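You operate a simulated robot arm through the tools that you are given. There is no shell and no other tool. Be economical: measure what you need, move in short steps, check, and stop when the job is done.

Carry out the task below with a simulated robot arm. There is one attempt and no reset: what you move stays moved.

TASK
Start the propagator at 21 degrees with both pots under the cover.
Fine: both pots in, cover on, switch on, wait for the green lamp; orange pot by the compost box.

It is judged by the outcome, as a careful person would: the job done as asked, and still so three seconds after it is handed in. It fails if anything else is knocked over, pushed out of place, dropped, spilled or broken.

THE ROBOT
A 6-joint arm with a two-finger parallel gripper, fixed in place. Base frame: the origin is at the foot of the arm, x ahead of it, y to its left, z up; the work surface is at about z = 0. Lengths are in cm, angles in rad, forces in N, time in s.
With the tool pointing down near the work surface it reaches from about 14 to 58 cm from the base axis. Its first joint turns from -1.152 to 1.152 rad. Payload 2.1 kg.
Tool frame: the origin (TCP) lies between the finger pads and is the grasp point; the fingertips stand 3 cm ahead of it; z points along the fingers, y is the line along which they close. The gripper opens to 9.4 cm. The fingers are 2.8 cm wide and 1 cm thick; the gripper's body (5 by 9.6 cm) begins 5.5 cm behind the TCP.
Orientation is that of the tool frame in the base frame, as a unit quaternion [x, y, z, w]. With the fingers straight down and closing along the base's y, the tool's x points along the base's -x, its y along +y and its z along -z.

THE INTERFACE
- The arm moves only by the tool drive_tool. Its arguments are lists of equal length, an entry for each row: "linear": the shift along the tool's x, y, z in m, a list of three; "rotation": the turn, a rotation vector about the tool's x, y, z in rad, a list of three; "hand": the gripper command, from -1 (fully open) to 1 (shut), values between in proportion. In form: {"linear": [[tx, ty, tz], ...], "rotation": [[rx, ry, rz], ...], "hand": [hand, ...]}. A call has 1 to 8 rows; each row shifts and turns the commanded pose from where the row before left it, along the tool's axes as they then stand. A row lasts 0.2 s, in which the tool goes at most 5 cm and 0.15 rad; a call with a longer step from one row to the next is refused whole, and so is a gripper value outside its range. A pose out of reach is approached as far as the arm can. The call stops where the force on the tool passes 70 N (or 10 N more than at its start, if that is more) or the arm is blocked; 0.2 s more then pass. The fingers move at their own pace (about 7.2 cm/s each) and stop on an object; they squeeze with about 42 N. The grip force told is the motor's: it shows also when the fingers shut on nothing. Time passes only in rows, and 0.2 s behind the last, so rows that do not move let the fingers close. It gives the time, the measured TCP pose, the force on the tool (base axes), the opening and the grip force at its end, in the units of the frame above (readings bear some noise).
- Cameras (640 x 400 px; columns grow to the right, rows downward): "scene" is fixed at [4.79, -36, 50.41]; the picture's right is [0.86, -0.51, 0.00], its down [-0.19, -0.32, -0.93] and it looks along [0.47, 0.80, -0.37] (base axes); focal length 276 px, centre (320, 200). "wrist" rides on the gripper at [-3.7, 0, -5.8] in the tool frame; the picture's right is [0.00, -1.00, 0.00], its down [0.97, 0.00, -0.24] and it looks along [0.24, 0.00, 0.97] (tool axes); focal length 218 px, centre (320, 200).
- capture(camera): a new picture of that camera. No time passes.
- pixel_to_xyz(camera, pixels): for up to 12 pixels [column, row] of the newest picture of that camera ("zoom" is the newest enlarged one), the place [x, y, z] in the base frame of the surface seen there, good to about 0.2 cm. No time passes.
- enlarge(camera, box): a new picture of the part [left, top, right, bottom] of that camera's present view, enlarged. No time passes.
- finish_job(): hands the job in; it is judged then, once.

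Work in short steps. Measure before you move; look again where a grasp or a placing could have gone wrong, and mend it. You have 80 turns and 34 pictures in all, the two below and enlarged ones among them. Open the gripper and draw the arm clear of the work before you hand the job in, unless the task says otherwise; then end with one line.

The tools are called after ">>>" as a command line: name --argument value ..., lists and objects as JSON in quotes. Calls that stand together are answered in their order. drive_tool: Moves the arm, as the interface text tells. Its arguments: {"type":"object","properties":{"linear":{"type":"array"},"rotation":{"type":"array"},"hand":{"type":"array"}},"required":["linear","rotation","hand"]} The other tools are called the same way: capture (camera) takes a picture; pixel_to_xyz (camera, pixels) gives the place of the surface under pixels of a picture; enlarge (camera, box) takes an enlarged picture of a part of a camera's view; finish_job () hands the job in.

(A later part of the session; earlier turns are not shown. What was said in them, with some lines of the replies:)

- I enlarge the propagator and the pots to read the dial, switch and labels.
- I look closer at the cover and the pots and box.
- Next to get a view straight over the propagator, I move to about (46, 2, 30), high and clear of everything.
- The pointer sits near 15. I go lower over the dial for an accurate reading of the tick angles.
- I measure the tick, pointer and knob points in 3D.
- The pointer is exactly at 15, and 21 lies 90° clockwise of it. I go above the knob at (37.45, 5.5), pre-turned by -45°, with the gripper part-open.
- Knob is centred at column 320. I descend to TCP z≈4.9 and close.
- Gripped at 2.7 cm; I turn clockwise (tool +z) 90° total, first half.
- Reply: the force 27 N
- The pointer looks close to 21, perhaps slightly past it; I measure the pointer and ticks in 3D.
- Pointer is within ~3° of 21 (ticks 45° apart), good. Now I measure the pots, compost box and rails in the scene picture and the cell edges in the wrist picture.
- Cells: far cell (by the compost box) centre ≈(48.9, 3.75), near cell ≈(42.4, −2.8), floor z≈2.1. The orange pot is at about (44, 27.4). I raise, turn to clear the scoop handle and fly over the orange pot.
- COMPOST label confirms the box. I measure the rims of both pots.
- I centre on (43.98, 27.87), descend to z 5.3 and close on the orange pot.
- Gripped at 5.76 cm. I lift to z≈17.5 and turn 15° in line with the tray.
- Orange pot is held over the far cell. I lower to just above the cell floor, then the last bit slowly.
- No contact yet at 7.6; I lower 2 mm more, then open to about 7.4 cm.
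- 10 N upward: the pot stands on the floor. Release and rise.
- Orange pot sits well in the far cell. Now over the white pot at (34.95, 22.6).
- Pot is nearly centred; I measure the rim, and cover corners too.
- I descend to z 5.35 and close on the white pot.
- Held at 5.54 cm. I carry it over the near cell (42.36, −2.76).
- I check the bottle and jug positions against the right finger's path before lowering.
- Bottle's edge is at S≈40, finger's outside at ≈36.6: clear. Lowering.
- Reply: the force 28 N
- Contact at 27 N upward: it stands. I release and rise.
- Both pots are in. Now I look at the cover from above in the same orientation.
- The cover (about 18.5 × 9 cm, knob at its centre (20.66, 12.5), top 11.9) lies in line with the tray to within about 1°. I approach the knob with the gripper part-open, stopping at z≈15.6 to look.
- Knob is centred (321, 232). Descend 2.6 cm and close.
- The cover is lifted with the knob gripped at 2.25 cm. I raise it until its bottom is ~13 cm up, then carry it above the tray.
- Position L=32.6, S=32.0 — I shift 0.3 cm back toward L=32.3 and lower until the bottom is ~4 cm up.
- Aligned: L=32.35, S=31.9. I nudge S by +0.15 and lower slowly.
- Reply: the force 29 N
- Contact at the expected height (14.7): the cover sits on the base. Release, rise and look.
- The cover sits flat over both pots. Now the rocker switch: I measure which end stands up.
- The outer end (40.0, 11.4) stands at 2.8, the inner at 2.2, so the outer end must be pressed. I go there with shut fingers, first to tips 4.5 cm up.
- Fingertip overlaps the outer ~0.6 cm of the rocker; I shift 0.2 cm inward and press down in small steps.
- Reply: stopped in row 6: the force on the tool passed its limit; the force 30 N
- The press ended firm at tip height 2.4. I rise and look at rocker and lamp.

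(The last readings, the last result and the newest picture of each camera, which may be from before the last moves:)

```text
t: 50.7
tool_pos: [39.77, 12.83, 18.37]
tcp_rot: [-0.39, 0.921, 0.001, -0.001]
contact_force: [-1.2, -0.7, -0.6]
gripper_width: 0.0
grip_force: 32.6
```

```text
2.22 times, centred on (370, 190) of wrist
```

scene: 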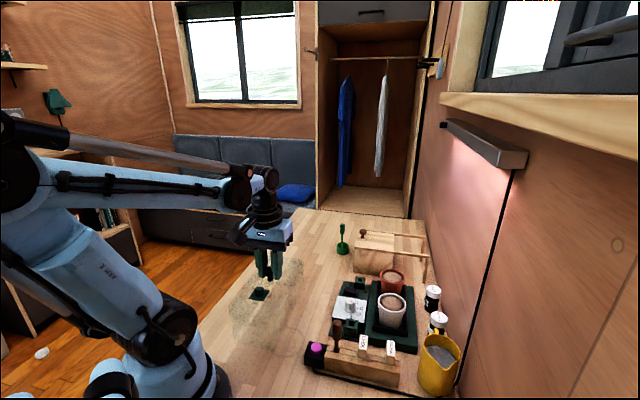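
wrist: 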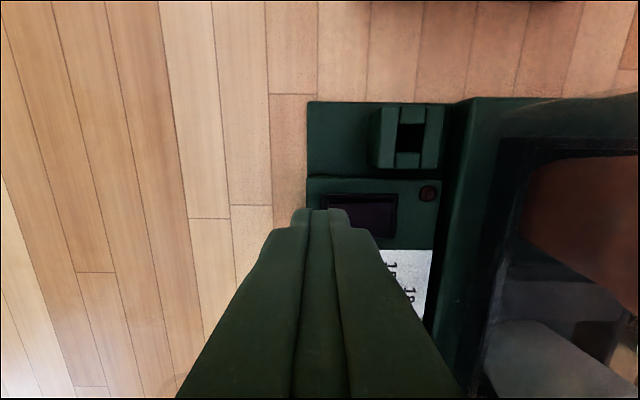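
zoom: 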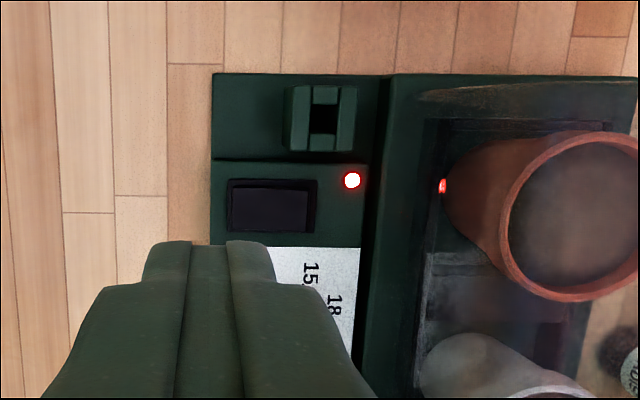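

The switch toggled: lamp is red (heating). I draw the arm clear with the gripper open and wait for green.

>>> drive_tool --linear '[[0, 0, -0.03], [0.01, 0.01, -0.03], [0.02, 0.02, -0.03], [0.02, 0.02, -0.02], [0.02, 0.02, 0], [0, 0, 0], [0, 0, 0], [0, 0, 0]]' --rotation '[[0, 0, 0], [0, 0, 0], [0, 0, 0], [0, 0, 0], [0, 0, 0], [0, 0, 0], [0, 0, 0], [0, 0, 0]]' --hand '[1, 1, 0, 0, -1, -1, -1, -1]'

>>> drive_tool --linear '[[0, 0, 0], [0, 0, 0], [0, 0, 0], [0, 0, 0], [0, 0, 0], [0, 0, 0], [0, 0, 0], [0, 0, 0]]' --rotation '[[0, 0, 0], [0, 0, 0], [0, 0, 0], [0, 0, 0], [0, 0, 0], [0, 0, 0], [0, 0, 0], [0, 0, 0]]' --hand '[-1, -1, -1, -1, -1, -1, -1, -1]'

>>> drive_tool --linear '[[0, 0, 0], [0, 0, 0], [0, 0, 0], [0, 0, 0], [0, 0, 0], [0, 0, 0], [0, 0, 0], [0, 0, 0]]' --rotation '[[0, 0, 0], [0, 0, 0], [0, 0, 0], [0, 0, 0], [0, 0, 0], [0, 0, 0], [0, 0, 0], [0, 0, 0]]' --hand '[-1, -1, -1, -1, -1, -1, -1, -1]'

>>> drive_tool --linear '[[0, 0, 0], [0, 0, 0], [0, 0, 0], [0, 0, 0], [0, 0, 0], [0, 0, 0], [0, 0, 0], [0, 0, 0]]' --rotation '[[0, 0, 0], [0, 0, 0], [0, 0, 0], [0, 0, 0], [0, 0, 0], [0, 0, 0], [0, 0, 0], [0, 0, 0]]' --hand '[-1, -1, -1, -1, -1, -1, -1, -1]'

>>> drive_tool --linear '[[0, 0, 0], [0, 0, 0], [0, 0, 0], [0, 0, 0], [0, 0, 0], [0, 0, 0], [0, 0, 0], [0, 0, 0]]' --rotation '[[0, 0, 0], [0, 0, 0], [0, 0, 0], [0, 0, 0], [0, 0, 0], [0, 0, 0], [0, 0, 0], [0, 0, 0]]' --hand '[-1, -1, -1, -1, -1, -1, -1, -1]'

>>> drive_tool --linear '[[0, 0, 0], [0, 0, 0], [0, 0, 0], [0, 0, 0], [0, 0, 0], [0, 0, 0], [0, 0, 0], [0, 0, 0]]' --rotation '[[0, 0, 0], [0, 0, 0], [0, 0, 0], [0, 0, 0], [0, 0, 0], [0, 0, 0], [0, 0, 0], [0, 0, 0]]' --hand '[-1, -1, -1, -1, -1, -1, -1, -1]'

>>> drive_tool --linear '[[0, 0, 0], [0, 0, 0], [0, 0, 0], [0, 0, 0], [0, 0, 0], [0, 0, 0], [0, 0, 0], [0, 0, 0]]' --rotation '[[0, 0, 0], [0, 0, 0], [0, 0, 0], [0, 0, 0], [0, 0, 0], [0, 0, 0], [0, 0, 0], [0, 0, 0]]' --hand '[-1, -1, -1, -1, -1, -1, -1, -1]'

>>> drive_tool --linear '[[0, 0, 0], [0, 0, 0], [0, 0, 0], [0, 0, 0], [0, 0, 0], [0, 0, 0], [0, 0, 0], [0, 0, 0]]' --rotation '[[0, 0, 0], [0, 0, 0], [0, 0, 0], [0, 0, 0], [0, 0, 0], [0, 0, 0], [0, 0, 0], [0, 0, 0]]' --hand '[-1, -1, -1, -1, -1, -1, -1, -1]'

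>>> enlarge --camera "scene" --box '[310, 240, 450, 350]'

```text
t: 52.5
tool_pos: [29.84, 12.86, 29.24]
tcp_rot: [-0.39, 0.921, 0.001, -0.001]
contact_force: [-0.5, 0.3, 0.2]
gripper_width: 9.4
grip_force: 0.1
```

```text
t: 54.3
tool_pos: [29.98, 12.91, 29.3]
tcp_rot: [-0.389, 0.921, 0.0, -0.002]
contact_force: [-0.6, 0.4, 0.2]
gripper_width: 9.42
grip_force: 0.0
```

```text
t: 56.1
tool_pos: [29.96, 12.75, 29.41]
tcp_rot: [-0.389, 0.921, 0.0, -0.002]
contact_force: [0.5, -1.1, -0.1]
gripper_width: 9.38
grip_force: 0.0
```

```text
t: 57.9
tool_pos: [29.99, 12.75, 29.23]
tcp_rot: [-0.389, 0.921, 0.001, -0.001]
contact_force: [-1.0, -0.1, -1.6]
gripper_width: 9.39
grip_force: 0.1
```

```text
t: 59.7
tool_pos: [29.92, 12.66, 29.41]
tcp_rot: [-0.389, 0.921, 0.0, -0.002]
contact_force: [-0.3, -0.1, 1.0]
gripper_width: 9.38
grip_force: 0.1
```

```text
t: 61.5
tool_pos: [30.01, 12.74, 29.26]
tcp_rot: [-0.388, 0.921, 0.0, -0.002]
contact_force: [-0.7, 0.4, -0.1]
gripper_width: 9.4
grip_force: 0.1
```

```text
t: 63.3
tool_pos: [29.86, 12.77, 29.25]
tcp_rot: [-0.389, 0.921, 0.0, -0.001]
contact_force: [0.7, -0.3, 0.5]
gripper_width: 9.41
grip_force: 0.1
```

```text
t: 65.1
tool_pos: [29.99, 12.77, 29.31]
tcp_rot: [-0.389, 0.921, 0.0, -0.001]
contact_force: [0.5, -0.5, -0.7]
gripper_width: 9.4
grip_force: 0.1
```

```text
3.64 times, centred on (380, 295) of scene
```

zoom: 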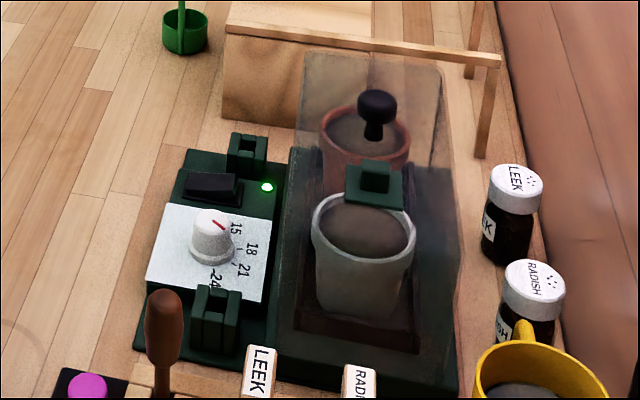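

The lamp is green, the pointer is at 21, both pots are under the cover with the orange one next to the compost box, and the arm is clear. Handing in.

>>> finish_job

```text
The job is handed in.
```

The propagator is running at 21 degrees with both pots under the cover, the orange one on the compost-box side, and the lamp has turned green.
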